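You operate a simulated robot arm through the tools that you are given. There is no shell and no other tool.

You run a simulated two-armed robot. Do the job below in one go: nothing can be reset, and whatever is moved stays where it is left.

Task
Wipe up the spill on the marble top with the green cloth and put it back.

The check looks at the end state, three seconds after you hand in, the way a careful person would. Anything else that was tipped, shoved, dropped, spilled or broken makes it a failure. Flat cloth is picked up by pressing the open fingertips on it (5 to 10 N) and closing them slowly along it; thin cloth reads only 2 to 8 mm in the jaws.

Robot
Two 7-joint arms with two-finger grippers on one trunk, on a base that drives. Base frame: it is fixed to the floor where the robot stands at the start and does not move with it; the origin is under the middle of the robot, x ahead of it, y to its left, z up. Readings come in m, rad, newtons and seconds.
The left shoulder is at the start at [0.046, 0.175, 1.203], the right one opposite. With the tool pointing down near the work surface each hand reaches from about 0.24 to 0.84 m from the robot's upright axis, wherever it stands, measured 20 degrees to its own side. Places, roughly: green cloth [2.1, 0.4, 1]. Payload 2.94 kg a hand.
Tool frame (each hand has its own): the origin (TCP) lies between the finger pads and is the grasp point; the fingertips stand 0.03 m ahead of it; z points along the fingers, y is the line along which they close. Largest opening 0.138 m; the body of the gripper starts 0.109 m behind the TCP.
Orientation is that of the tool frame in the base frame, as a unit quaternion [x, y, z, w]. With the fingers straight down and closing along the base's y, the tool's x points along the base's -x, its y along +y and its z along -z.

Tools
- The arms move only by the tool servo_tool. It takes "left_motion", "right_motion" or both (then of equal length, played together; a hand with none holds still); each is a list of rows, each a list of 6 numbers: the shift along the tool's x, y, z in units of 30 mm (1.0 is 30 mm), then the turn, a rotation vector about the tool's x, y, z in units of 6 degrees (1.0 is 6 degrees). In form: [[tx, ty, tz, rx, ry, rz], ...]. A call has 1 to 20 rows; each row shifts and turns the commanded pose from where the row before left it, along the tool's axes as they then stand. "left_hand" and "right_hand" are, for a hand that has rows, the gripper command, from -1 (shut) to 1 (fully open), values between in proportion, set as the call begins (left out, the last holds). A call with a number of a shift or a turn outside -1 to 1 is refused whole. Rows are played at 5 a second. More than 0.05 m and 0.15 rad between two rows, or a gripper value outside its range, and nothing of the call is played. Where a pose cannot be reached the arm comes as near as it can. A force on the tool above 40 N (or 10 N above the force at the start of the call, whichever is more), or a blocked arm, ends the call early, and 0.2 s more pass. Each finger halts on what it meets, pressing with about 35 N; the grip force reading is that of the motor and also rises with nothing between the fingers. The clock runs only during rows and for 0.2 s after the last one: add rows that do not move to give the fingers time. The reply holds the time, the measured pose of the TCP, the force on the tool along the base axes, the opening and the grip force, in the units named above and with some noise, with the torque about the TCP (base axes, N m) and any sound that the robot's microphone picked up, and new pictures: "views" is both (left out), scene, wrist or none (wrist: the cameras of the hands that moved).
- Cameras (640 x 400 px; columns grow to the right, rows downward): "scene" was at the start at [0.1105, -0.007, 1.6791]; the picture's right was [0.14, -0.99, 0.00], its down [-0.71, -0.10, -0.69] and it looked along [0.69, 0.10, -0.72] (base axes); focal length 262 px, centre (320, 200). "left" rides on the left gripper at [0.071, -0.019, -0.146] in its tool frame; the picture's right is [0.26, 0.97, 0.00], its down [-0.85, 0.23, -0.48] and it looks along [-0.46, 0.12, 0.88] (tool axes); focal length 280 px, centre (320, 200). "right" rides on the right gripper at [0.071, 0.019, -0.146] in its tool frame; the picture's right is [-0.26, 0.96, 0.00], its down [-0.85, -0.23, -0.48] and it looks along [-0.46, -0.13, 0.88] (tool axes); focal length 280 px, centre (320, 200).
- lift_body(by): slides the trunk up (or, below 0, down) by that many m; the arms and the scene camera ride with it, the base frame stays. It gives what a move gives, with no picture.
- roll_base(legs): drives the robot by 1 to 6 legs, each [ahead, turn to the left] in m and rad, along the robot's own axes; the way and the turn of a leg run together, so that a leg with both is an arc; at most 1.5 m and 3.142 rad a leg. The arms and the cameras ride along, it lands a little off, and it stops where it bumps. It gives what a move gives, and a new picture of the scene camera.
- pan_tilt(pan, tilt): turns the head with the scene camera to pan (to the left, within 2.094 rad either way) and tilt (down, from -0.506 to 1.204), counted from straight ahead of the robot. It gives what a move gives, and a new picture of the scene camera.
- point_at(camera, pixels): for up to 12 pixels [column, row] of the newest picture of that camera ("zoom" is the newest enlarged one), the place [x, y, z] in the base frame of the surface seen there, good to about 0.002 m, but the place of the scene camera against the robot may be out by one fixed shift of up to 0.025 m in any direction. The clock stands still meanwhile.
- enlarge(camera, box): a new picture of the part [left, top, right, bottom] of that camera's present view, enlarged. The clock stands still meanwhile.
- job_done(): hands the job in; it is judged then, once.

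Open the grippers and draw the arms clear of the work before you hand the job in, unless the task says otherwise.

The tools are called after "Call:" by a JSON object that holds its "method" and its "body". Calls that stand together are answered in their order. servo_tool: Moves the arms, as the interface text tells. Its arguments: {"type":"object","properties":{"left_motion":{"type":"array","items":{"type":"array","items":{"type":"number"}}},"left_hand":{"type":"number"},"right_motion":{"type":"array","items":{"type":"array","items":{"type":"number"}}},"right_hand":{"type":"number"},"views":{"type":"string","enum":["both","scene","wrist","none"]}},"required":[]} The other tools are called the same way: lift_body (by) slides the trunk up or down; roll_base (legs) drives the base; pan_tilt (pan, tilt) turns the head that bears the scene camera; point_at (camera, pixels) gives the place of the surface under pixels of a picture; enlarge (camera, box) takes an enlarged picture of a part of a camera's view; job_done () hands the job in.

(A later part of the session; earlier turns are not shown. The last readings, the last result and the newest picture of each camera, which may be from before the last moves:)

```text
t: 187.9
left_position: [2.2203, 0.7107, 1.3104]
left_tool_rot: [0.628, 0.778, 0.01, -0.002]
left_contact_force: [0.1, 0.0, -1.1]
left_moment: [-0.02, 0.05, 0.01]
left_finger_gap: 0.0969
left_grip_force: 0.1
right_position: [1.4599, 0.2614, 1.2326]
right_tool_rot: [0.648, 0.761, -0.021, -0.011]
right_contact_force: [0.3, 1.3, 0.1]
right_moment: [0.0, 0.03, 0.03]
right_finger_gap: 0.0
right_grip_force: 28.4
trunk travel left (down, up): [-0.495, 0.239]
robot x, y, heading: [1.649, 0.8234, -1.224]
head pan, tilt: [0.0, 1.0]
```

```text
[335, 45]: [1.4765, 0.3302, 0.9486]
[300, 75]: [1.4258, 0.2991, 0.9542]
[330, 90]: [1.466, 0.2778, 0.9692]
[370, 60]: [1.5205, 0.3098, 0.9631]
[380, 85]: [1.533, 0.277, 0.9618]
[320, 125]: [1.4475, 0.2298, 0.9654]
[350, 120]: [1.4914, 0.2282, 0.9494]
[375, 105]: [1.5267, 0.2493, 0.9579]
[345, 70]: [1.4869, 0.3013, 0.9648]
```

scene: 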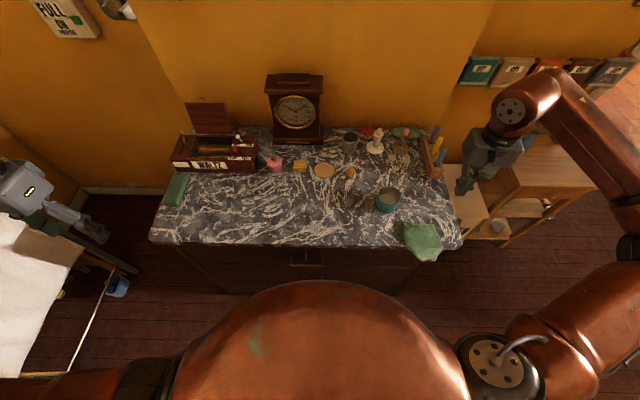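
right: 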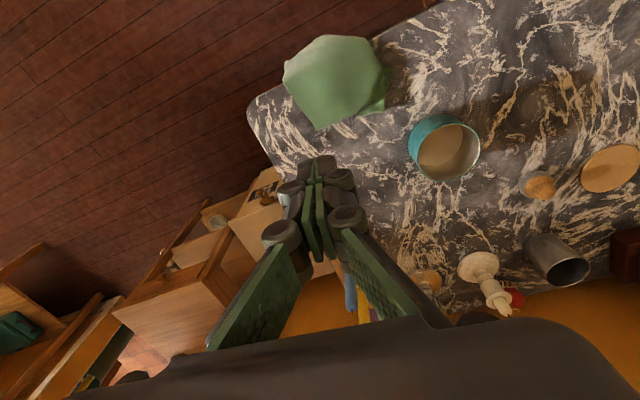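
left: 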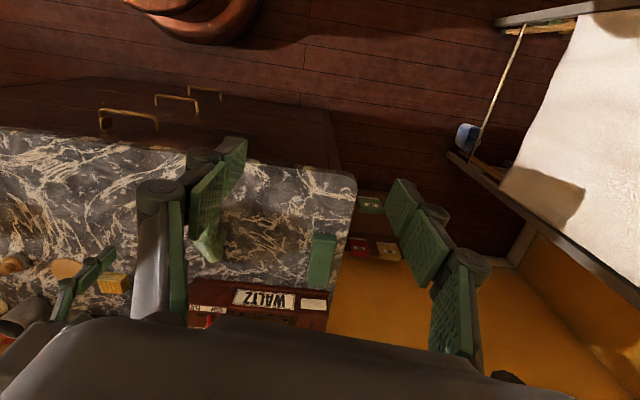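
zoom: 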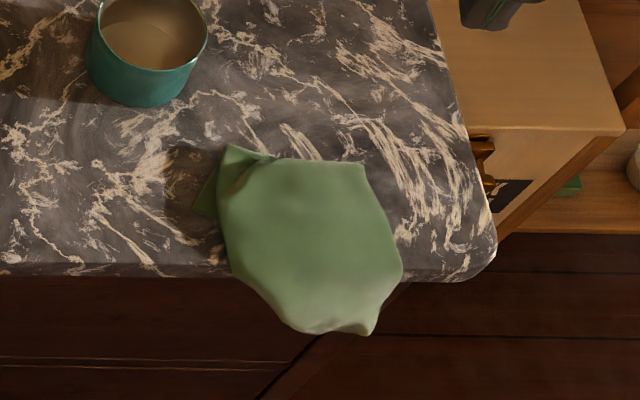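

The cloth is stable, with about 50 mm over the edge. I'll level the right hand, open to 0.1 m, and go down over the part that lies on the marble, (1.485, 0.255).

Call:
{"method": "servo_tool", "body": {"right_motion": [[0, 0, 0, -0.43, 0, 0], [-0.3, 0.9, 0, 0, 0, 0], [0, 0, 1, 0, 0, 0], [0, 0, 1, 0, 0, 0], [0, 0, 1, 0, 0, 0], [0, 0, 1, 0, 0, 0], [0, 0, 1, 0, 0, 0], [0, 0, 1, 0, 0, 0], [0, 0, 1, 0, 0, 0], [0, 0, 0.3, 0, 0, 0], [0, 0, 0, 0, 0, 0]], "right_hand": 0.5, "views": "wrist"}}

```text
t: 190.3
left_position: [2.22, 0.7115, 1.3114]
left_tool_rot: [0.628, 0.778, 0.01, -0.002]
left_contact_force: [-1.0, -0.4, 0.2]
left_moment: [0.0, -0.01, 0.01]
left_finger_gap: 0.0966
left_grip_force: 0.1
right_position: [1.4878, 0.2528, 1.0136]
right_tool_rot: [0.648, 0.761, -0.003, 0.004]
right_contact_force: [0.2, -0.8, -0.3]
right_moment: [0.02, -0.04, -0.01]
right_finger_gap: 0.1034
right_grip_force: 0.0
trunk travel left (down, up): [-0.495, 0.239]
robot x, y, heading: [1.6528, 0.8212, -1.221]
head pan, tilt: [0.0, 1.0]
```

right: 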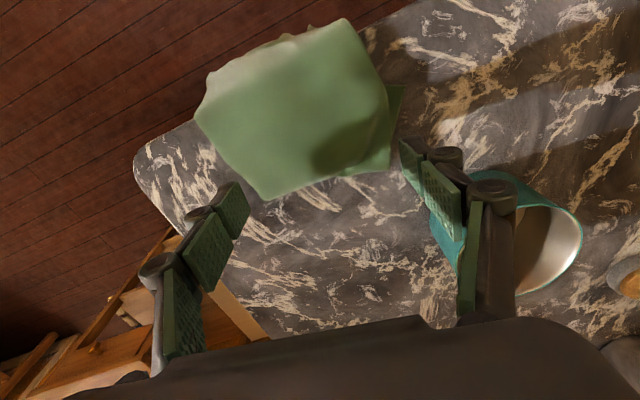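

I'll shift 12 mm toward the front and lower to touch the cloth, then press lightly.

Call:
{"method": "servo_tool", "body": {"right_motion": [[0.4, 0, 0, 0, 0, 0], [0, 0, 0.4, 0, 0, 0], [0, 0, 0.4, 0, 0, 0], [0, 0, 0.15, 0, 0, 0], [0, 0, 0, 0, 0, 0]], "views": "none"}}

Call:
{"method": "servo_tool", "body": {"right_motion": [[0, 0, 0.1, 0, 0, 0], [0, 0, 0, 0, 0, 0]], "views": "none"}}

```text
t: 191.5
left_position: [2.2193, 0.7123, 1.3105]
left_tool_rot: [0.628, 0.778, 0.009, -0.002]
left_contact_force: [-0.4, 0.0, 0.5]
left_moment: [-0.03, -0.01, -0.01]
left_finger_gap: 0.0969
left_grip_force: 0.0
right_position: [1.4864, 0.2669, 0.9848]
right_tool_rot: [0.648, 0.762, -0.004, 0.004]
right_contact_force: [0.1, 0.1, -0.2]
right_moment: [0.0, -0.02, -0.01]
right_finger_gap: 0.1035
right_grip_force: 0.1
trunk travel left (down, up): [-0.495, 0.239]
robot x, y, heading: [1.6511, 0.821, -1.221]
head pan, tilt: [0.0, 1.0]
```

```text
t: 192.1
left_position: [2.2208, 0.7126, 1.3112]
left_tool_rot: [0.628, 0.778, 0.01, -0.002]
left_contact_force: [-0.5, 0.3, -1.0]
left_moment: [-0.02, -0.01, 0.02]
left_finger_gap: 0.0966
left_grip_force: 0.1
right_position: [1.4865, 0.2667, 0.982]
right_tool_rot: [0.648, 0.761, -0.004, 0.005]
right_contact_force: [0.1, -0.2, 0.4]
right_moment: [0.0, -0.01, -0.03]
right_finger_gap: 0.1033
right_grip_force: 0.1
trunk travel left (down, up): [-0.495, 0.239]
robot x, y, heading: [1.6475, 0.8224, -1.214]
head pan, tilt: [0.0, 1.0]
```

Call:
{"method": "servo_tool", "body": {"right_motion": [[0, 0, 0.1, 0, 0, 0], [0, 0, 0, 0, 0, 0]], "views": "wrist"}}

```text
t: 192.7
left_position: [2.2204, 0.7124, 1.3107]
left_tool_rot: [0.628, 0.778, 0.009, -0.002]
left_contact_force: [0.2, -0.5, 0.0]
left_moment: [0.02, -0.03, 0.0]
left_finger_gap: 0.0969
left_grip_force: 0.2
right_position: [1.486, 0.2656, 0.9803]
right_tool_rot: [0.648, 0.762, -0.004, 0.004]
right_contact_force: [1.2, 0.4, 0.1]
right_moment: [0.01, 0.02, 0.01]
right_finger_gap: 0.1032
right_grip_force: 0.1
trunk travel left (down, up): [-0.495, 0.239]
robot x, y, heading: [1.6487, 0.8235, -1.217]
head pan, tilt: [0.0, 1.0]
```

right: 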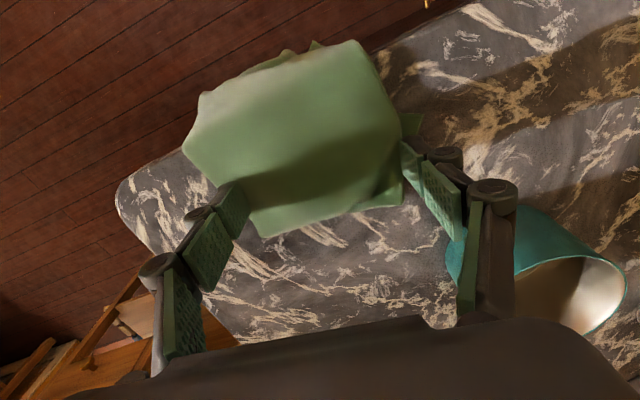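

The fingers straddle the cloth nicely. I'll close around it slowly.

Call:
{"method": "servo_tool", "body": {"right_motion": [[0, 0, 0, 0, 0, 0], [0, 0, 0, 0, 0, 0], [0, 0, 0, 0, 0, 0]], "right_hand": -0.1, "views": "none"}}

Call:
{"method": "servo_tool", "body": {"right_motion": [[0, 0, 0, 0, 0, 0], [0, 0, 0, 0, 0, 0], [0, 0, 0, 0, 0, 0]], "right_hand": -0.6, "views": "none"}}

Call:
{"method": "servo_tool", "body": {"right_motion": [[0, 0, 0, 0, 0, 0], [0, 0, 0, 0, 0, 0], [0, 0, 0, 0, 0, 0], [0, 0, 0, 0, 0, 0]], "right_hand": -1, "views": "both"}}

```text
t: 193.5
left_position: [2.22, 0.713, 1.3113]
left_tool_rot: [0.628, 0.778, 0.011, -0.002]
left_contact_force: [0.0, 0.3, 0.9]
left_moment: [-0.01, 0.0, 0.0]
left_finger_gap: 0.0968
left_grip_force: 0.0
right_position: [1.4865, 0.2661, 0.9814]
right_tool_rot: [0.648, 0.762, -0.004, 0.005]
right_contact_force: [1.7, -1.7, 9.5]
right_moment: [-0.02, -0.19, -0.07]
right_finger_gap: 0.0643
right_grip_force: 0.8
trunk travel left (down, up): [-0.495, 0.239]
robot x, y, heading: [1.6497, 0.8232, -1.218]
head pan, tilt: [0.0, 1.0]
```

```text
t: 194.3
left_position: [2.2218, 0.7131, 1.3117]
left_tool_rot: [0.628, 0.778, 0.009, -0.002]
left_contact_force: [-0.2, 0.0, 0.6]
left_moment: [-0.02, 0.02, 0.01]
left_finger_gap: 0.0962
left_grip_force: 0.0
right_position: [1.4885, 0.2665, 0.9808]
right_tool_rot: [0.648, 0.762, -0.005, 0.005]
right_contact_force: [-0.8, -1.7, 24.9]
right_moment: [-0.04, 0.19, 0.04]
right_finger_gap: 0.0291
right_grip_force: 3.1
trunk travel left (down, up): [-0.495, 0.239]
robot x, y, heading: [1.6542, 0.8202, -1.221]
head pan, tilt: [0.0, 1.0]
```

```text
t: 195.3
left_position: [2.2199, 0.7142, 1.3104]
left_tool_rot: [0.628, 0.778, 0.009, -0.002]
left_contact_force: [-0.2, -0.3, 0.8]
left_moment: [-0.04, -0.01, -0.03]
left_finger_gap: 0.0966
left_grip_force: 0.1
right_position: [1.4871, 0.2675, 0.9809]
right_tool_rot: [0.649, 0.761, -0.004, 0.004]
right_contact_force: [3.8, 2.1, 24.2]
right_moment: [0.01, -0.16, -0.04]
right_finger_gap: 0.0071
right_grip_force: 34.9
trunk travel left (down, up): [-0.495, 0.239]
robot x, y, heading: [1.6456, 0.8215, -1.22]
head pan, tilt: [0.0, 1.0]
```

scene: 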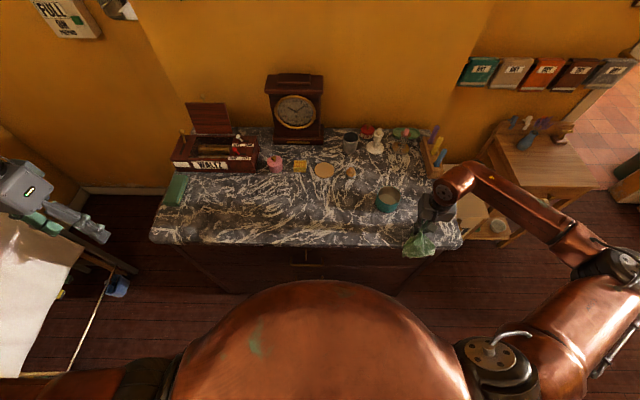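
right: 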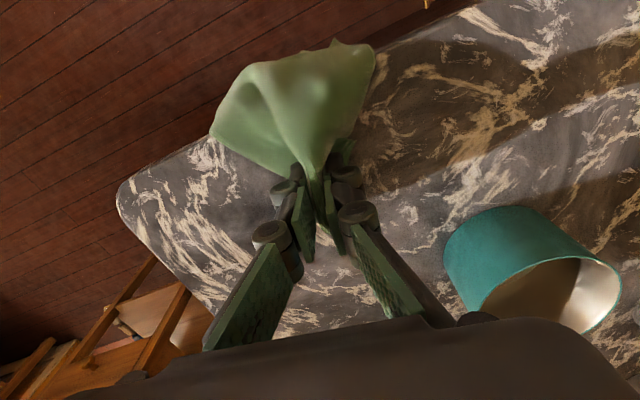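

Firm grip now (7 mm, 35 N). I'll ease the push and wipe the right end: ahead between can and chest edge, a step right, then back.

Call:
{"method": "servo_tool", "body": {"right_motion": [[0, 0, -0.05, 0, 0, 0], [-0.7, 0, 0, 0, 0, 0], [-0.7, 0, 0, 0, 0, 0], [-0.7, 0, 0, 0, 0, 0], [-0.7, 0, 0, 0, 0, 0], [-0.7, 0, 0, 0, 0, 0], [-0.7, 0, 0, 0, 0, 0], [-0.6, 0, 0, 0, 0, 0], [0, 0, 0, 0, 0, 0]], "views": "both"}}

```text
t: 197.3
left_position: [2.2201, 0.712, 1.311]
left_tool_rot: [0.628, 0.778, 0.01, -0.002]
left_contact_force: [0.4, 0.4, 0.1]
left_moment: [-0.02, -0.02, -0.02]
left_finger_gap: 0.0964
left_grip_force: 0.0
right_position: [1.5087, 0.1231, 0.9832]
right_tool_rot: [0.648, 0.762, -0.004, 0.005]
right_contact_force: [0.1, 0.2, 1.8]
right_moment: [-0.02, -0.01, -0.03]
right_finger_gap: 0.0071
right_grip_force: 34.2
trunk travel left (down, up): [-0.495, 0.239]
robot x, y, heading: [1.6495, 0.821, -1.221]
head pan, tilt: [0.0, 1.0]
```

scene: 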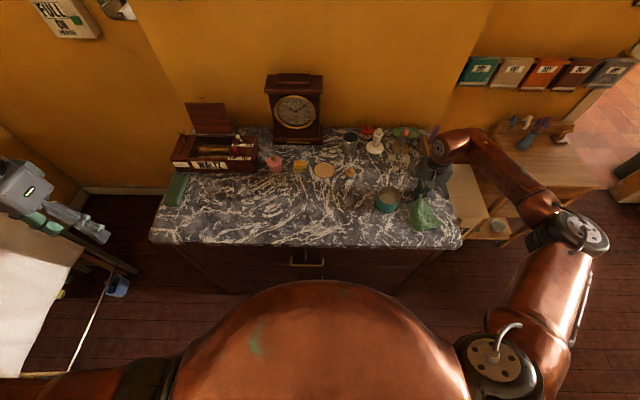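
right: 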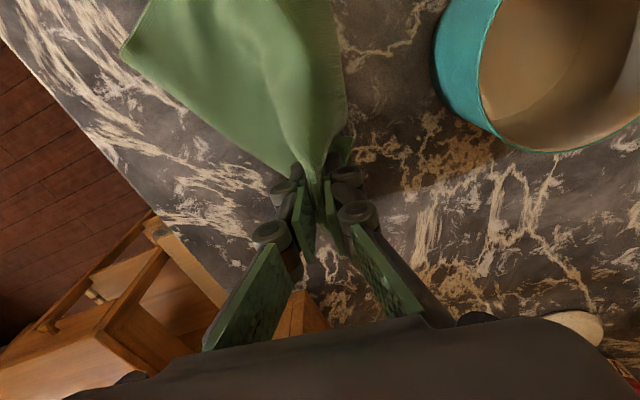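

The cloth trails flat behind the grip, which makes a good wipe. I'll step right and pull back toward the front edge.

Call:
{"method": "servo_tool", "body": {"right_motion": [[0, -0.5, 0.03, 0, 0, 0], [0, -0.5, 0, 0, 0, 0], [0, -0.5, 0, 0, 0, 0], [0.6, 0, 0, 0, 0, 0], [0.6, 0, 0, 0, 0, 0], [0.6, 0, 0, 0, 0, 0], [0.6, 0, 0, 0, 0, 0], [0.6, 0, 0, 0, 0, 0], [0, 0, -0.8, 0, 0, 0], [0, 0, -1, 0, 0, 0], [0, 0, -1, 0, 0, 0], [0, 0, -1, 0, 0, 0], [0, 0, -1, 0, 0, 0], [0, 0, -1, 0, 0, 0], [0, 0, 0, 0, 0, 0]], "views": "both"}}

```text
t: 200.5
left_position: [2.221, 0.7126, 1.3107]
left_tool_rot: [0.628, 0.778, 0.01, -0.002]
left_contact_force: [-0.8, 0.7, 0.4]
left_moment: [0.01, 0.01, 0.01]
left_finger_gap: 0.0968
left_grip_force: 0.1
right_position: [1.4506, 0.2073, 1.1545]
right_tool_rot: [0.648, 0.761, -0.003, 0.005]
right_contact_force: [0.1, 0.4, -0.7]
right_moment: [-0.02, 0.05, -0.01]
right_finger_gap: 0.0088
right_grip_force: 39.5
trunk travel left (down, up): [-0.495, 0.239]
robot x, y, heading: [1.6494, 0.8231, -1.22]
head pan, tilt: [0.0, 1.0]
```

scene: 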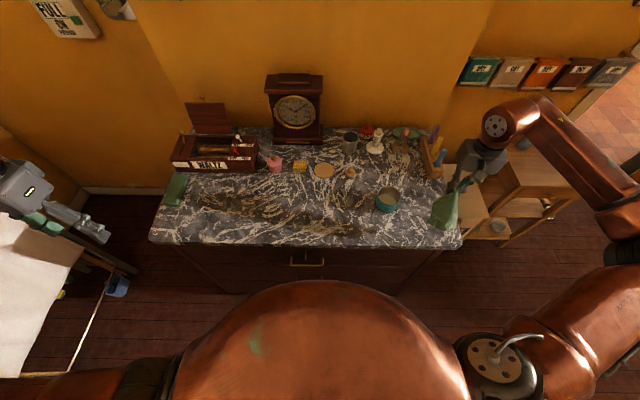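
right: 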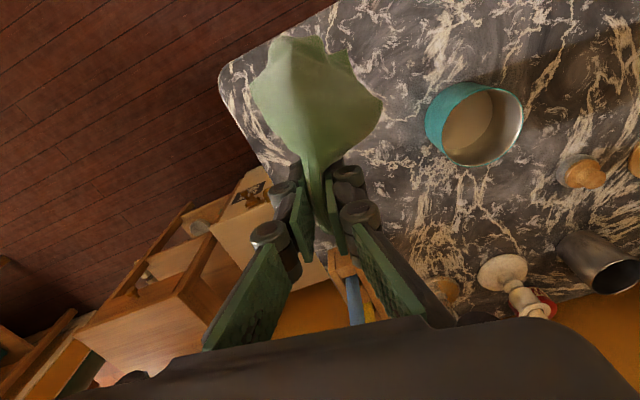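

Grip good (9 mm), and hand plus cloth now cast a long even shade across the top. I'll use it to look for any tint difference along the whole strip.

Call:
{"method": "enlarge", "body": {"camera": "scene", "box": [170, 165, 300, 245]}}

Call:
{"method": "enlarge", "body": {"camera": "scene", "box": [285, 165, 415, 245]}}

```text
4.92 times, centred on (235, 205) of scene
```

zoom: 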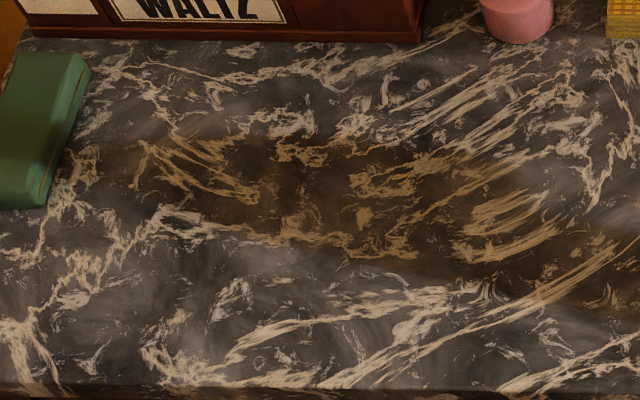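

```text
4.92 times, centred on (350, 205) of scene
```

zoom: 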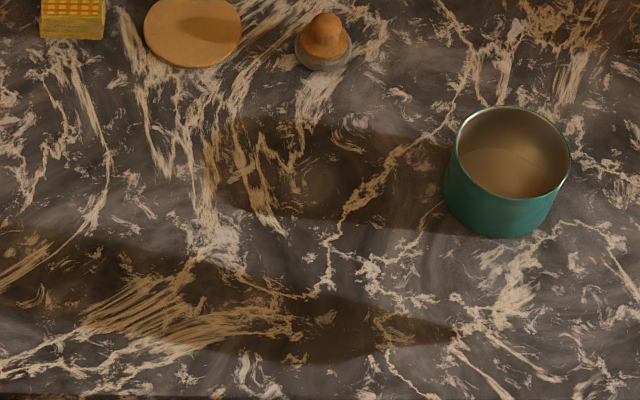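

No tint differs in the shade either; the whole open top has now been wiped. I'll carry the cloth left along the front edge to lay it out flat near its home.

Call:
{"method": "servo_tool", "body": {"right_motion": [[0, 0, -1, 0, 0, 0], [0, 0, -1, 0, 0, 0], [1, -0.19, 0, 0, 0, 0], [1, -0.19, 0, 0, 0, 0], [0.19, 0.95, 0, 0, 0, 0], [0.19, 0.95, 0, 0, 0, 0], [0.19, 0.95, 0, 0, 0, 0], [0.19, 0.95, 0, 0, 0, 0], [0.19, 0.95, 0, 0, 0, 0], [0.19, 0.95, 0, 0, 0, 0], [0.19, 0.95, 0, 0, 0, 0], [0.19, 0.95, 0, 0, 0, 0], [0.19, 0.95, 0, 0, 0, 0], [0.19, 0.95, 0, 0, 0, 0], [0.19, 0.95, 0, 0, 0, 0], [0.19, 0.95, 0, 0, 0, 0], [0.19, 0.95, 0, 0, 0, 0], [0.19, 0.95, 0, 0, 0, 0], [0, 0, 0, 0, 0, 0]], "views": "both"}}

```text
t: 204.5
left_position: [2.2205, 0.712, 1.3101]
left_tool_rot: [0.627, 0.779, 0.009, -0.002]
left_contact_force: [0.0, 0.2, 0.0]
left_moment: [0.0, -0.02, 0.0]
left_finger_gap: 0.0965
left_grip_force: 0.0
right_position: [1.8116, 0.408, 1.2138]
right_tool_rot: [0.648, 0.762, -0.004, 0.004]
right_contact_force: [-0.6, 0.0, -1.1]
right_moment: [-0.02, 0.04, -0.03]
right_finger_gap: 0.0101
right_grip_force: 38.6
trunk travel left (down, up): [-0.495, 0.239]
robot x, y, heading: [1.6478, 0.8231, -1.218]
head pan, tilt: [0.0, 1.0]
```

scene: 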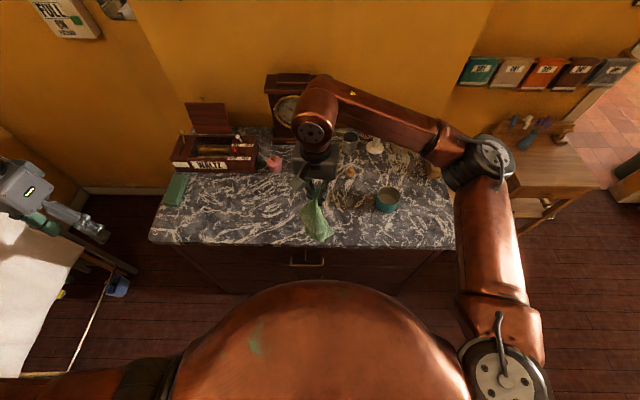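
right: 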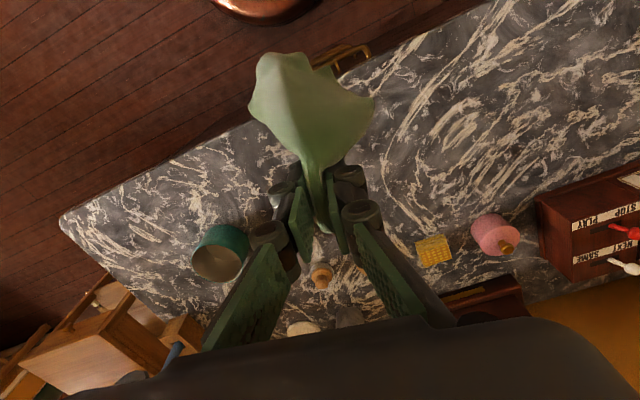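

I'll move it back over the marble, lower until the bottom touches, then lower further while drawing left so the cloth lays out flat to the right of the grip.

Call:
{"method": "servo_tool", "body": {"right_motion": [[-0.85, 0.15, 0, 0, 0, 0], [-0.85, 0.15, 0, 0, 0, 0], [-0.85, 0.15, 0, 0, 0, 0], [-0.85, 0.15, 0, 0, 0, 0], [0, 0, 0.9, 0, 0, 0], [0, 0, 0.9, 0, 0, 0], [0, 0, 0.9, 0, 0, 0], [0.17, 0.9, 0.5, 0, 0, 0], [0.17, 0.9, 0.5, 0, 0, 0], [0.17, 0.9, 0.5, 0, 0, 0], [0.17, 0.9, 0.5, 0, 0, 0], [0.17, 0.9, 0.5, 0, 0, 0], [0.17, 0.9, 0.5, 0, 0, 0], [0.17, 0.9, 0.5, 0, 0, 0], [0.17, 0.9, 0.5, 0, 0, 0], [0.1, 0.6, 0.5, 0, 0, 0], [0, 0, 0, 0, 0, 0]], "views": "both"}}

Call:
{"method": "enlarge", "body": {"camera": "scene", "box": [200, 150, 360, 250]}}

```text
t: 208.1
left_position: [2.2206, 0.7122, 1.3094]
left_tool_rot: [0.628, 0.778, 0.009, -0.003]
left_contact_force: [0.2, 0.6, 0.0]
left_moment: [0.04, -0.02, -0.01]
left_finger_gap: 0.0965
left_grip_force: 0.0
right_position: [2.0686, 0.3873, 0.9975]
right_tool_rot: [0.648, 0.762, -0.003, 0.004]
right_contact_force: [0.1, -0.9, 0.4]
right_moment: [0.0, -0.03, 0.0]
right_finger_gap: 0.008
right_grip_force: 30.0
trunk travel left (down, up): [-0.495, 0.239]
robot x, y, heading: [1.6529, 0.8206, -1.219]
head pan, tilt: [0.0, 1.0]
```

scene: 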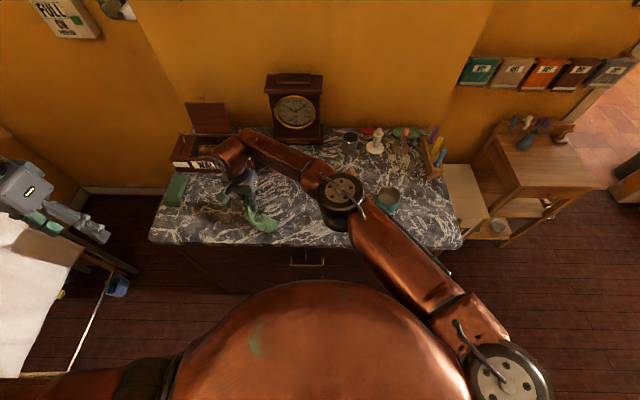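
right: 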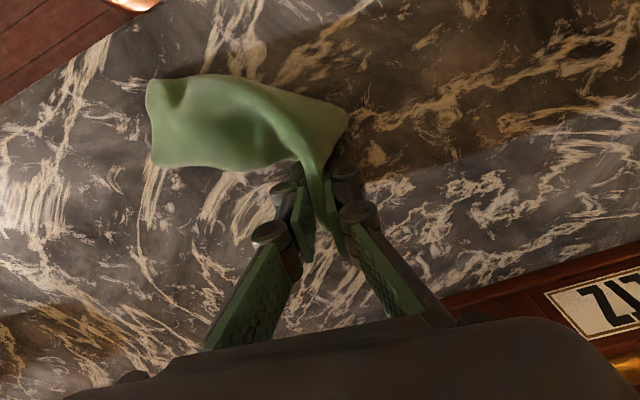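

```text
4.00 times, centred on (280, 200) of scene
```

zoom: 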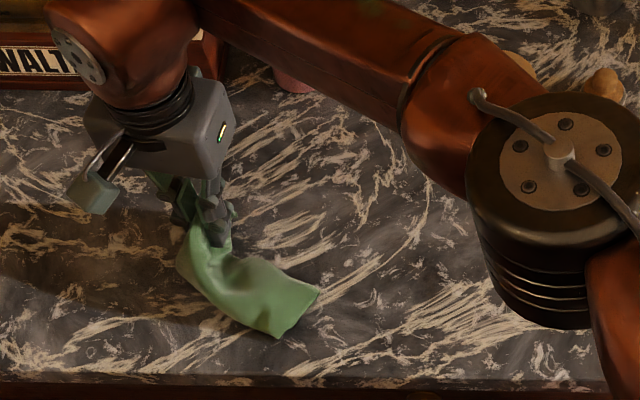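

The cloth lies from the grip toward the right-front, close to home. I'll lower the last centimetre, release, and lift the right hand away.

Call:
{"method": "servo_tool", "body": {"right_motion": [[0, 0, 0.4, 0, 0, 0], [0, 0, 0, 0, 0, 0], [0, 0, 0, 0, 0, 0], [0, 0, 0, 0, 0, 0], [0, 0, 0, 0, 0, 0], [0, 0, -0.5, 0, 0, 0], [0, 0, -1, 0, 0, 0], [0, 0, -1, 0, 0, 0], [0, 0, -1, 0, 0, 0], [0, 0, -1, 0, 0, 0], [0, 0, -1, 0, 0, 0], [0, 0, -1, 0, 0, 0], [0, 0, 0, 0, 0, 0]], "right_hand": 0.0, "views": "both"}}

```text
t: 210.9
left_position: [2.2217, 0.7114, 1.3109]
left_tool_rot: [0.627, 0.779, 0.009, -0.002]
left_contact_force: [0.0, 0.0, -0.3]
left_moment: [0.03, 0.0, 0.01]
left_finger_gap: 0.0965
left_grip_force: 0.1
right_position: [2.0693, 0.3902, 1.1811]
right_tool_rot: [0.648, 0.761, -0.003, 0.004]
right_contact_force: [0.4, -0.4, 0.0]
right_moment: [-0.03, 0.01, -0.03]
right_finger_gap: 0.069
right_grip_force: 0.0
trunk travel left (down, up): [-0.495, 0.239]
robot x, y, heading: [1.6479, 0.823, -1.22]
head pan, tilt: [0.0, 1.0]
```

scene: 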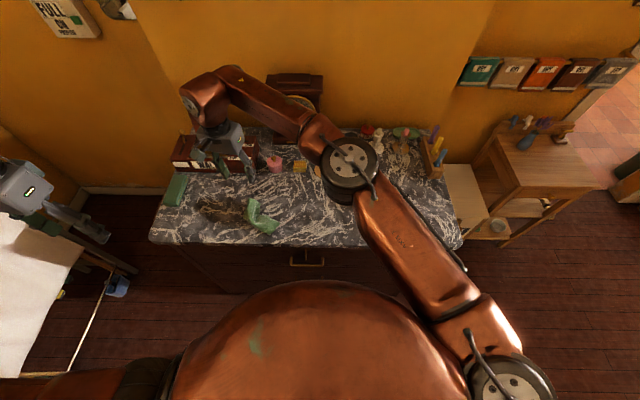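
right: 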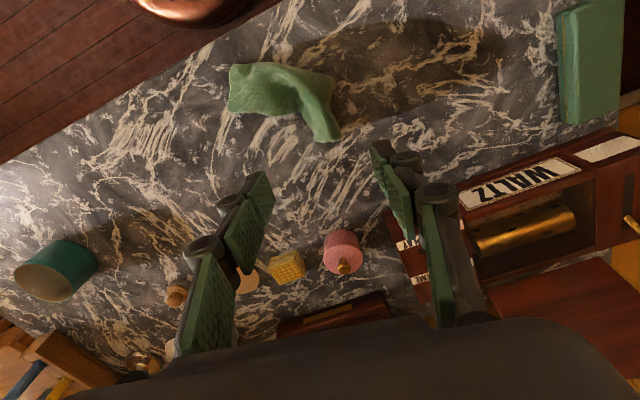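

The cloth is down at about (2.0, 0.40). I'll withdraw the right hand to its own side.

Call:
{"method": "servo_tool", "body": {"right_motion": [[0.3, -1, 0, 0, 0, 0], [0.3, -1, 0, 0, 0, 0], [0.3, -1, 0, 0, 0, 0], [0.3, -1, 0, 0, 0, 0], [0.3, -1, 0, 0, 0, 0], [0.1, -1, 0, 0, 0, 0], [0.1, -1, 0, 0, 0, 0], [0.1, -1, 0, 0, 0, 0], [0.1, -1, 0, 0, 0, 0], [0.1, -1, 0, 0, 0, 0], [0.1, -1, 0, 0, 0, 0], [0.1, -1, 0, 0, 0, 0], [0.1, -1, 0, 0, 0, 0], [0.1, -1, 0, 0, 0, 0], [0.1, -1, 0, 0, 0, 0], [0.1, -1, 0, 0, 0, 0], [0.1, -1, 0, 0, 0, 0], [0.1, -1, 0, 0, 0, 0], [0.1, -1, 0, 0, 0, 0], [0.1, -1, 0, 0, 0, 0]], "views": "both"}}

Call:
{"method": "enlarge", "body": {"camera": "scene", "box": [150, 165, 310, 250]}}

Call:
{"method": "enlarge", "body": {"camera": "scene", "box": [145, 120, 475, 255]}}

```text
t: 215.1
left_position: [2.2185, 0.713, 1.3117]
left_tool_rot: [0.627, 0.779, 0.01, -0.002]
left_contact_force: [-0.5, 0.4, 0.3]
left_moment: [-0.01, -0.02, 0.0]
left_finger_gap: 0.0963
left_grip_force: 0.0
right_position: [1.4596, 0.3845, 1.181]
right_tool_rot: [0.648, 0.762, -0.005, 0.005]
right_contact_force: [0.6, 0.3, -0.7]
right_moment: [-0.04, -0.03, -0.04]
right_finger_gap: 0.0689
right_grip_force: 0.1
trunk travel left (down, up): [-0.495, 0.239]
robot x, y, heading: [1.6526, 0.8235, -1.218]
head pan, tilt: [0.0, 1.0]
```

scene: 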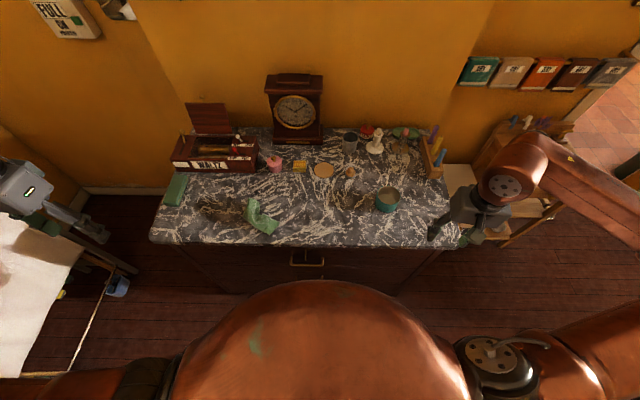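
right: 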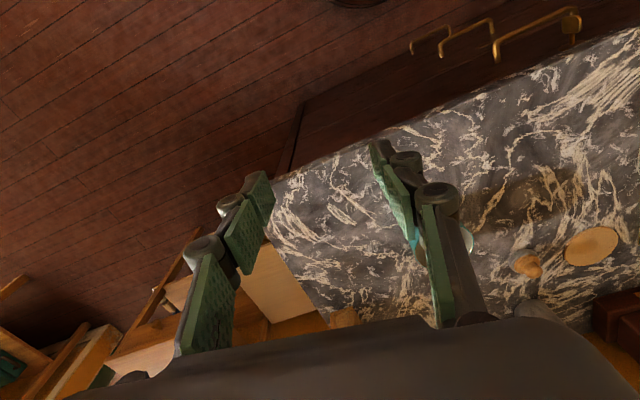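

```text
4.00 times, centred on (230, 208) of scene
```

zoom: 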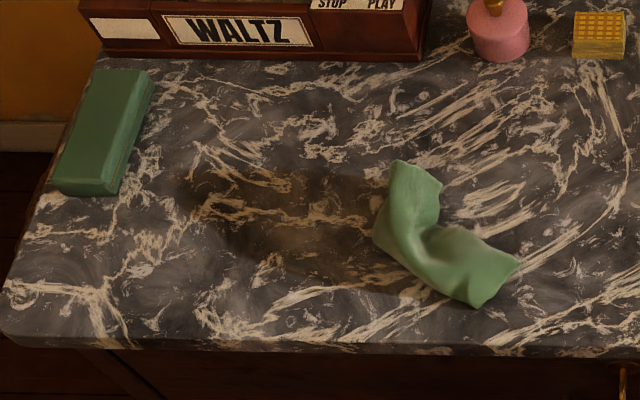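

```text
1.94 times, centred on (310, 188) of scene
```

zoom: 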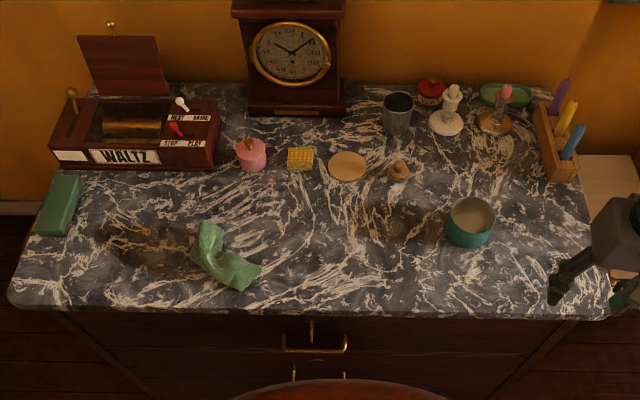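

The dark area left of the cloth (zoom (185–400, 165–290)) looks long for such a low pile. I'll measure the cloth's height and the dark area's reach.

Call:
{"method": "point_at", "body": {"camera": "scene", "pixels": [[250, 200], [254, 207], [258, 212], [265, 222], [270, 230], [248, 208], [246, 222], [200, 212], [196, 205], [215, 228], [205, 225], [225, 212]]}}

Call:
{"method": "enlarge", "body": {"camera": "scene", "box": [185, 190, 275, 245]}}

```text
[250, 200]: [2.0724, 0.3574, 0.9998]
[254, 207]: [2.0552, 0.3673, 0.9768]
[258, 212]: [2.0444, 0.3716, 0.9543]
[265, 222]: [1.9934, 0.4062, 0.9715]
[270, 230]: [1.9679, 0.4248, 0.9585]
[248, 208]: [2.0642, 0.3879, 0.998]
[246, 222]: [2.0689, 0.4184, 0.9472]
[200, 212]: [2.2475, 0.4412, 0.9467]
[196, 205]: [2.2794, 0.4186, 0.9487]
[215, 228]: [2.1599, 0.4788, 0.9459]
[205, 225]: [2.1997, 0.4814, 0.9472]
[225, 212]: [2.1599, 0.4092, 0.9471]
```

```text
7.11 times, centred on (230, 218) of scene
```

zoom: 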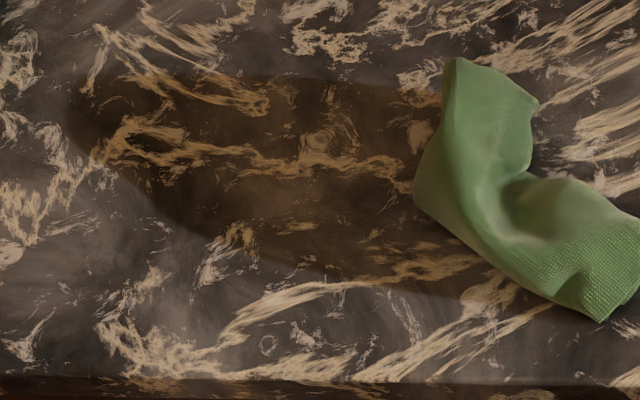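

The pile is 53 mm tall, so its shadow length is right. I'll bring the left hand over its ridge at (2.075, 0.387) to pick it up and lay it out properly.

Call:
{"method": "servo_tool", "body": {"left_motion": [[-0.97, -0.7, 0, 0, 0, 0], [-0.97, -0.7, 0, 0, 0, 0], [-0.97, -0.7, 0, 0, 0, 0], [-0.97, -0.7, 0, 0, 0, 0], [-0.97, -0.7, 0, 0, 0, 0], [-0.97, -0.7, 0, 0, 0, 0], [-0.97, -0.7, 0, 0, 0, 0], [-0.97, -0.7, 0, 0, 0, 0], [-0.97, -0.7, 0, 0, 0, 0], [-0.97, -0.7, 0, 0, 0, 0], [0, 0, 1, 0, 0, 0], [0, 0, 1, 0, 0, 0], [0, 0, 1, 0, 0, 0], [0, 0, 1, 0, 0, 0], [0, 0, 1, 0, 0, 0], [0, 0, 1, 0, 0, 0], [0, 0, 1, 0, 0, 0], [0, 0, 1, 0, 0, 0], [0, 0, 0, 0, 0, 0]], "left_hand": 0.2, "views": "both"}}

Call:
{"method": "point_at", "body": {"camera": "left", "pixels": [[300, 120], [320, 150], [320, 180], [260, 130], [340, 160], [300, 200]]}}

```text
t: 219.1
left_position: [2.1044, 0.4542, 1.0777]
left_tool_rot: [0.629, 0.777, 0.007, -0.002]
left_contact_force: [-0.5, 0.1, 0.6]
left_moment: [0.0, 0.0, -0.01]
left_finger_gap: 0.0827
left_grip_force: 0.2
left hand out of reach, approached as far as the arm can: row 10, 15, 16, 17, 18
right_position: [1.4611, 0.3831, 1.1798]
right_tool_rot: [0.648, 0.762, -0.004, 0.004]
right_contact_force: [-0.3, 0.5, 0.2]
right_moment: [-0.02, 0.01, -0.01]
right_finger_gap: 0.0687
right_grip_force: 0.1
trunk travel left (down, up): [-0.495, 0.239]
robot x, y, heading: [1.6498, 0.8209, -1.22]
head pan, tilt: [0.0, 1.0]
```

scene: 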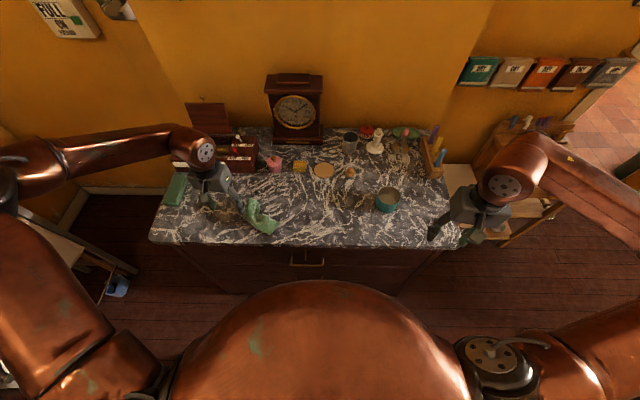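
left: 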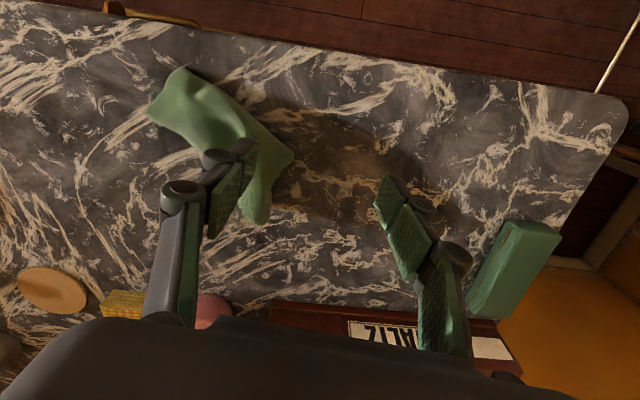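

```text
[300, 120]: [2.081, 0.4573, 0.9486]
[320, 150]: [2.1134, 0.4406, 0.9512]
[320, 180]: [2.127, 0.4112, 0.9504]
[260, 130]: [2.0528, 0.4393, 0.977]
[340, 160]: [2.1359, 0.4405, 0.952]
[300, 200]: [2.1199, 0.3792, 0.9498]
```

Call:
{"method": "point_at", "body": {"camera": "left", "pixels": [[280, 155], [270, 175], [258, 205], [250, 150], [215, 115], [180, 90], [160, 110], [240, 120]]}}

```text
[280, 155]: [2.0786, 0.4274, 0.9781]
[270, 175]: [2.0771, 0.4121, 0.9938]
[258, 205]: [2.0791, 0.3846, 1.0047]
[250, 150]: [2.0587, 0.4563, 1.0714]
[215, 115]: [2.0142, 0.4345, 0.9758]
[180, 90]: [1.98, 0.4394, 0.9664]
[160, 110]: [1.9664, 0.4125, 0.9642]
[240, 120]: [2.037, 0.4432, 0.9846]
```

The ridge runs at x≈2.078 from y 0.385 to 0.427, up to z 1.005. I'll centre on (2.077, 0.40) and go down.

Call:
{"method": "servo_tool", "body": {"left_motion": [[-0.8, -0.65, 0, 0, 0, 0], [-0.8, -0.65, 0, 0, 0, 0], [0, 0, 0.7, 0, 0, 0], [0, 0, 0.7, 0, 0, 0], [0, 0, 0.7, 0, 0, 0], [0, 0, 0.7, 0, 0, 0], [0, 0, 0.1, 0, 0, 0], [0, 0, 0, 0, 0, 0]], "views": "wrist"}}

```text
t: 220.9
left_position: [2.1058, 0.4848, 1.0294]
left_tool_rot: [0.629, 0.777, 0.009, -0.002]
left_contact_force: [0.5, 0.4, 0.3]
left_moment: [0.0, 0.0, 0.01]
left_finger_gap: 0.0828
left_grip_force: 0.1
left hand out of reach, approached as far as the arm can: row 1, 2, 3, 4, 5, 6
right_position: [1.461, 0.3833, 1.1795]
right_tool_rot: [0.648, 0.761, -0.003, 0.004]
right_contact_force: [0.7, -0.6, 0.0]
right_moment: [0.02, 0.0, 0.03]
right_finger_gap: 0.0691
right_grip_force: 0.1
trunk travel left (down, up): [-0.495, 0.239]
robot x, y, heading: [1.6489, 0.8236, -1.22]
head pan, tilt: [0.0, 1.0]
```

left: 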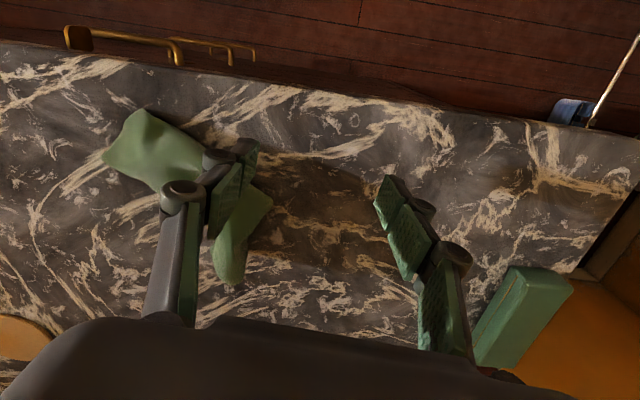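

The left arm is in an awkward folded posture and can't reach down here. I'll raise it and stretch it outward to recover a better posture.

Call:
{"method": "servo_tool", "body": {"left_motion": [[0, 0, -1, 0, 0, 0], [0, 0, -1, 0, 0, 0], [0, 0, -1, 0, 0, 0], [0, 0, -1, 0, 0, 0], [0, 0, -1, 0, 0, 0], [0, 0, -1, 0, 0, 0], [0, 0, -1, 0, 0, 0], [0, 0, -1, 0, 0, 0], [0, 0, 0, 0, 0, 0]], "views": "scene"}}

```text
t: 222.9
left_position: [2.1037, 0.4786, 1.2691]
left_tool_rot: [0.63, 0.777, 0.01, -0.002]
left_contact_force: [0.2, 0.0, -0.5]
left_moment: [0.02, 0.03, 0.0]
left_finger_gap: 0.0828
left_grip_force: 0.0
right_position: [1.4609, 0.3821, 1.1797]
right_tool_rot: [0.648, 0.761, -0.004, 0.004]
right_contact_force: [-0.2, -0.2, 0.6]
right_moment: [-0.01, 0.04, 0.01]
right_finger_gap: 0.0688
right_grip_force: 0.1
trunk travel left (down, up): [-0.495, 0.239]
robot x, y, heading: [1.6487, 0.8241, -1.22]
head pan, tilt: [0.0, 1.0]
```

scene: 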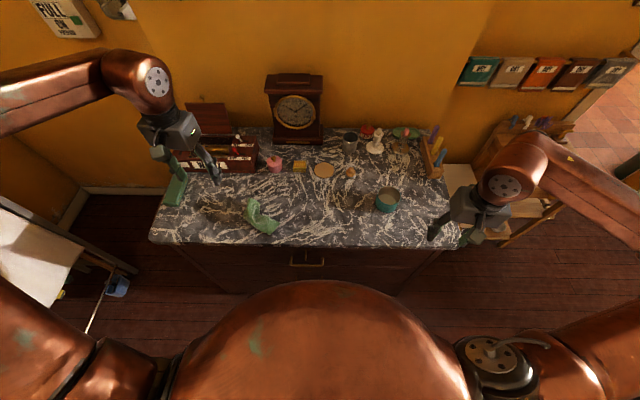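

Call:
{"method": "servo_tool", "body": {"left_motion": [[-0.6, -0.6, 0, 0, 0, 0], [-0.6, -0.6, 0, 0, 0, 0], [-0.6, -0.6, 0, 0, 0, 0], [-0.6, -0.6, 0, 0, 0, 0], [-0.6, -0.6, 0, 0, 0, 0], [-0.6, -0.6, 0, 0, 0, 0], [-0.6, -0.6, 0, 0, 0, 0], [-0.6, -0.6, 0, 0, 0, 0], [0, 0, 0, 0, 0, 0]], "views": "scene"}}

```text
t: 224.9
left_position: [2.0674, 0.4226, 1.268]
left_tool_rot: [0.629, 0.777, 0.009, -0.002]
left_contact_force: [0.7, 0.6, -0.3]
left_moment: [0.01, 0.0, 0.0]
left_finger_gap: 0.0829
left_grip_force: 0.2
left hand out of reach, approached as far as the arm can: row 3, 4, 5, 6, 7, 8
right_position: [1.4605, 0.3833, 1.1806]
right_tool_rot: [0.648, 0.761, -0.003, 0.005]
right_contact_force: [0.5, -0.9, -0.2]
right_moment: [-0.03, -0.01, -0.01]
right_finger_gap: 0.069
right_grip_force: 0.0
trunk travel left (down, up): [-0.495, 0.239]
robot x, y, heading: [1.6477, 0.822, -1.223]
head pan, tilt: [0.0, 1.0]
```

scene: 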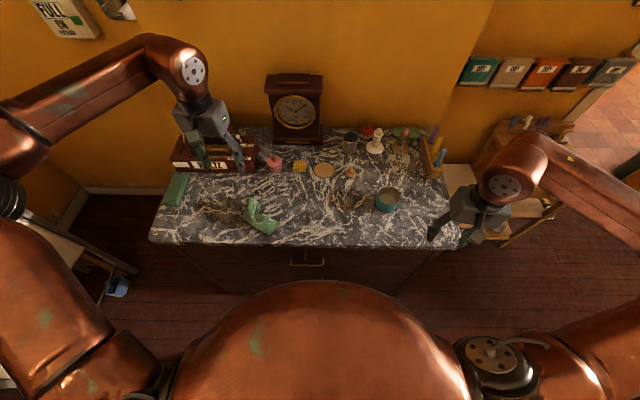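

The arm is against a joint limit in this posture. I'll steer it back toward its starting pose (hand straight, 0.56 m ahead, 0.30 m left), which should free it.

Call:
{"method": "servo_tool", "body": {"left_motion": [[0, 0, 0, 0, 0, -0.7], [0, 0, 0, 0, 0, -0.7], [-0.5, 0.8, 0, 0, 0, 0], [-0.5, 0.8, 0, 0, 0, 0], [0, 0, 0, 0, 0, 0]], "views": "none"}}

Call:
{"method": "servo_tool", "body": {"left_motion": [[-0.8, -0.3, 0, 0, 0, 0], [-0.8, -0.3, 0, 0, 0, 0], [-0.8, -0.3, 0, 0, 0, 0], [0, 0, 0, 0, 0, 0]], "views": "scene"}}

```text
t: 226.1
left_position: [2.1216, 0.4121, 1.2672]
left_tool_rot: [0.571, 0.821, 0.009, -0.002]
left_contact_force: [0.1, -0.5, 0.5]
left_moment: [-0.01, -0.03, 0.0]
left_finger_gap: 0.0828
left_grip_force: 0.0
right_position: [1.4605, 0.3829, 1.1802]
right_tool_rot: [0.648, 0.761, -0.004, 0.004]
right_contact_force: [-0.7, -0.6, -0.2]
right_moment: [-0.01, -0.01, 0.04]
right_finger_gap: 0.0688
right_grip_force: 0.1
trunk travel left (down, up): [-0.495, 0.239]
robot x, y, heading: [1.6504, 0.8198, -1.225]
head pan, tilt: [0.0, 1.0]
```

```text
t: 227.1
left_position: [2.1292, 0.4075, 1.2636]
left_tool_rot: [0.571, 0.821, 0.008, -0.002]
left_contact_force: [0.0, 1.0, -0.2]
left_moment: [-0.03, -0.03, -0.01]
left_finger_gap: 0.0828
left_grip_force: 0.1
left hand out of reach, approached as far as the arm can: row 1, 2, 3
right_position: [1.4599, 0.3822, 1.1809]
right_tool_rot: [0.648, 0.762, -0.004, 0.005]
right_contact_force: [0.3, -0.2, 0.5]
right_moment: [-0.02, -0.04, -0.01]
right_finger_gap: 0.0691
right_grip_force: 0.1
trunk travel left (down, up): [-0.495, 0.239]
robot x, y, heading: [1.6486, 0.8237, -1.222]
head pan, tilt: [0.0, 1.0]
```

scene: 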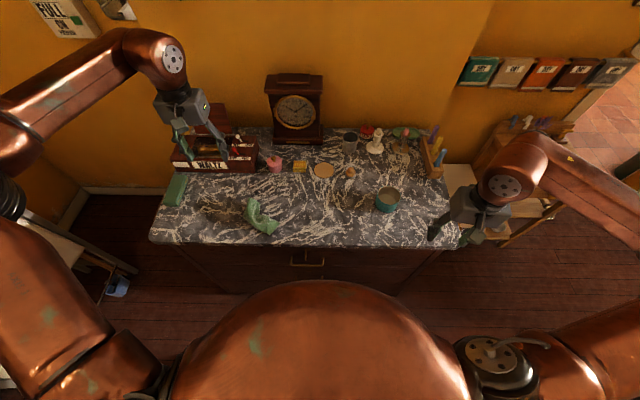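

Call:
{"method": "servo_tool", "body": {"left_motion": [[0, 0, 0, 0, 0, -1], [0, 0, 0, 0, 0, -1], [0, 0, 0, 0, 0, -1], [0, 0, 0, 0, 0, -1], [0, 0, 0, 0, 0, -1], [0, 0, 0, 0, 0, 0]], "views": "none"}}

Call:
{"method": "servo_tool", "body": {"left_motion": [[-0.5, -0.5, 0.5, 0, 0, 0], [-0.5, -0.5, 0.5, 0, 0, 0], [0, -0.5, 0.5, 0, 0, 0], [0, -0.5, 0.5, 0, 0, 0], [0, 0, 0, 0, 0, 0]], "views": "both"}}

```text
t: 228.5
left_position: [2.1281, 0.4068, 1.2664]
left_tool_rot: [0.337, 0.941, 0.009, 0.001]
left_contact_force: [-0.1, 0.1, -0.6]
left_moment: [0.05, -0.01, 0.02]
left_finger_gap: 0.0827
left_grip_force: 0.0
right_position: [1.461, 0.3832, 1.1799]
right_tool_rot: [0.648, 0.762, -0.004, 0.004]
right_contact_force: [-0.6, 0.3, 0.2]
right_moment: [0.01, 0.0, 0.01]
right_finger_gap: 0.069
right_grip_force: 0.2
trunk travel left (down, up): [-0.495, 0.239]
robot x, y, heading: [1.6507, 0.8226, -1.222]
head pan, tilt: [0.0, 1.0]
```

```text
t: 229.7
left_position: [2.123, 0.4085, 1.2061]
left_tool_rot: [0.339, 0.941, 0.009, 0.0]
left_contact_force: [-0.4, 0.6, 0.0]
left_moment: [0.02, -0.04, -0.02]
left_finger_gap: 0.0829
left_grip_force: 0.1
left hand out of reach, approached as far as the arm can: row 1, 2, 3, 4
right_position: [1.4606, 0.3825, 1.18]
right_tool_rot: [0.648, 0.761, -0.004, 0.004]
right_contact_force: [0.2, 0.4, 0.9]
right_moment: [0.01, -0.03, 0.01]
right_finger_gap: 0.0688
right_grip_force: 0.1
trunk travel left (down, up): [-0.495, 0.239]
robot x, y, heading: [1.6519, 0.824, -1.222]
head pan, tilt: [0.0, 1.0]
```

scene: 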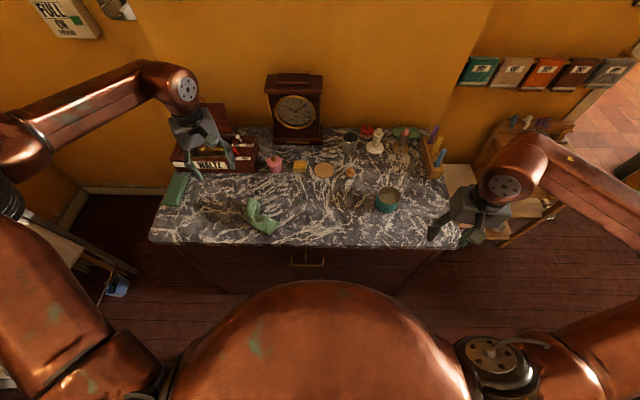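
left: 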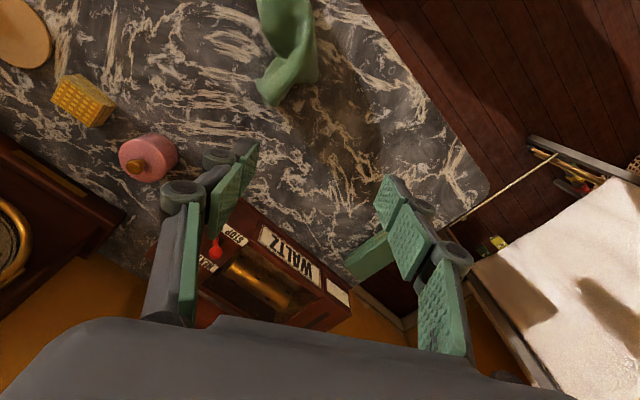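

The arm is caught in a local posture; stretching it far out to the left should straighten the elbow. The space left of the chest (x 2.45, z 1.35) is free.

Call:
{"method": "servo_tool", "body": {"left_motion": [[0, 0, -1, 0, 0, 0], [0, 0, -1, 0, 0, 0], [0, 0, -1, 0, 0, 0], [0, 0, -1, 0, 0, 0], [0, 0, -0.8, 0, 0, 0], [-0.5, 1, 0, 0, 0, 0], [-0.5, 1, 0, 0, 0, 0], [-0.5, 1, 0, 0, 0, 0], [-0.5, 1, 0, 0, 0, 0], [-0.5, 1, 0, 0, 0, 0], [-0.5, 1, 0, 0, 0, 0], [-0.5, 1, 0, 0, 0, 0], [-0.5, 1, 0, 0, 0, 0], [-0.5, 1, 0, 0, 0, 0], [-0.5, 1, 0, 0, 0, 0], [0, 0, 0, 0, 0, 0]], "views": "scene"}}

```text
t: 233.1
left_position: [2.4166, 0.5574, 1.3307]
left_tool_rot: [0.338, 0.941, 0.01, 0.002]
left_contact_force: [0.5, -0.4, 0.7]
left_moment: [0.03, -0.04, -0.02]
left_finger_gap: 0.0826
left_grip_force: 0.1
left hand out of reach, approached as far as the arm can: row 4, 5, 15
right_position: [1.4593, 0.3827, 1.1798]
right_tool_rot: [0.648, 0.762, -0.003, 0.005]
right_contact_force: [0.1, 0.4, -0.4]
right_moment: [-0.01, -0.03, -0.01]
right_finger_gap: 0.069
right_grip_force: 0.1
trunk travel left (down, up): [-0.495, 0.239]
robot x, y, heading: [1.6539, 0.8232, -1.221]
head pan, tilt: [0.0, 1.0]
```

scene: 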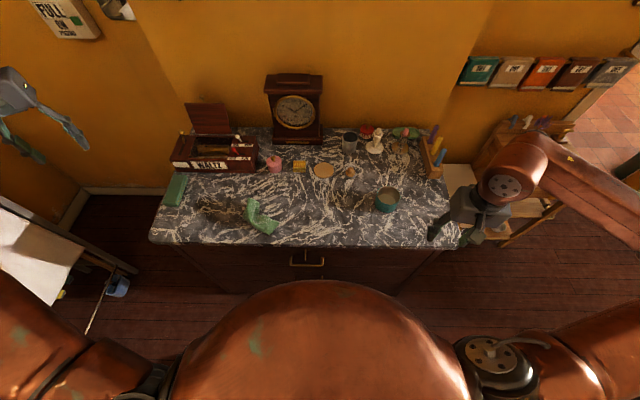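

Call:
{"method": "servo_tool", "body": {"left_motion": [[0, 0, 0, 0, 0, 1], [0, 0, 0, 0, 0, 1], [0, 0, 0, 0, 0, 1], [0, 0, 0, 0, 0, 1], [0, 0, 0, 0, 0, 1], [-0.3, -0.9, 0, 0, 0, 0], [-0.3, -0.9, 0, 0, 0, 0], [-0.3, -0.9, 0, 0, 0, 0], [-0.3, -0.9, 0, 0, 0, 0], [-0.3, -0.9, 0, 0, 0, 0], [-0.3, -0.9, 0, 0, 0, 0], [-0.3, -0.9, 0, 0, 0, 0], [-0.3, -0.9, 0, 0, 0, 0], [-0.3, -0.9, 0, 0, 0, 0], [-0.3, -0.9, 0, 0, 0, 0], [0, 0, 0, 0, 0, 0]], "views": "scene"}}

```text
t: 236.5
left_position: [2.0706, 0.4226, 1.2995]
left_tool_rot: [0.57, 0.822, 0.009, -0.002]
left_contact_force: [0.8, -0.8, 0.6]
left_moment: [0.04, 0.03, -0.01]
left_finger_gap: 0.0829
left_grip_force: 0.1
left hand out of reach, approached as far as the arm can: row 1, 2, 3, 4, 5, 14, 15
right_position: [1.4609, 0.3817, 1.1801]
right_tool_rot: [0.648, 0.762, -0.003, 0.003]
right_contact_force: [0.2, 0.0, 0.1]
right_moment: [0.0, -0.01, 0.02]
right_finger_gap: 0.0691
right_grip_force: 0.1
trunk travel left (down, up): [-0.495, 0.239]
robot x, y, heading: [1.6509, 0.8252, -1.221]
head pan, tilt: [0.0, 1.0]
```

scene: 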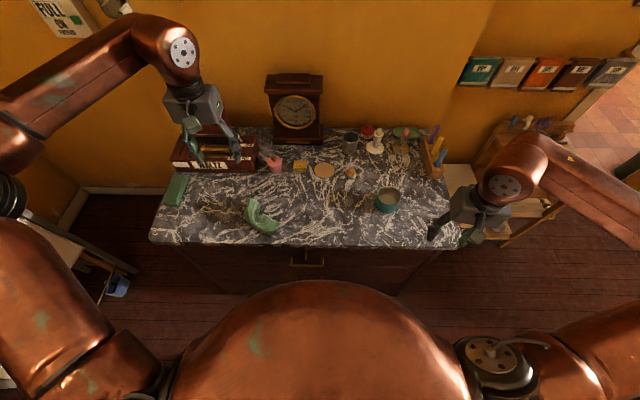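

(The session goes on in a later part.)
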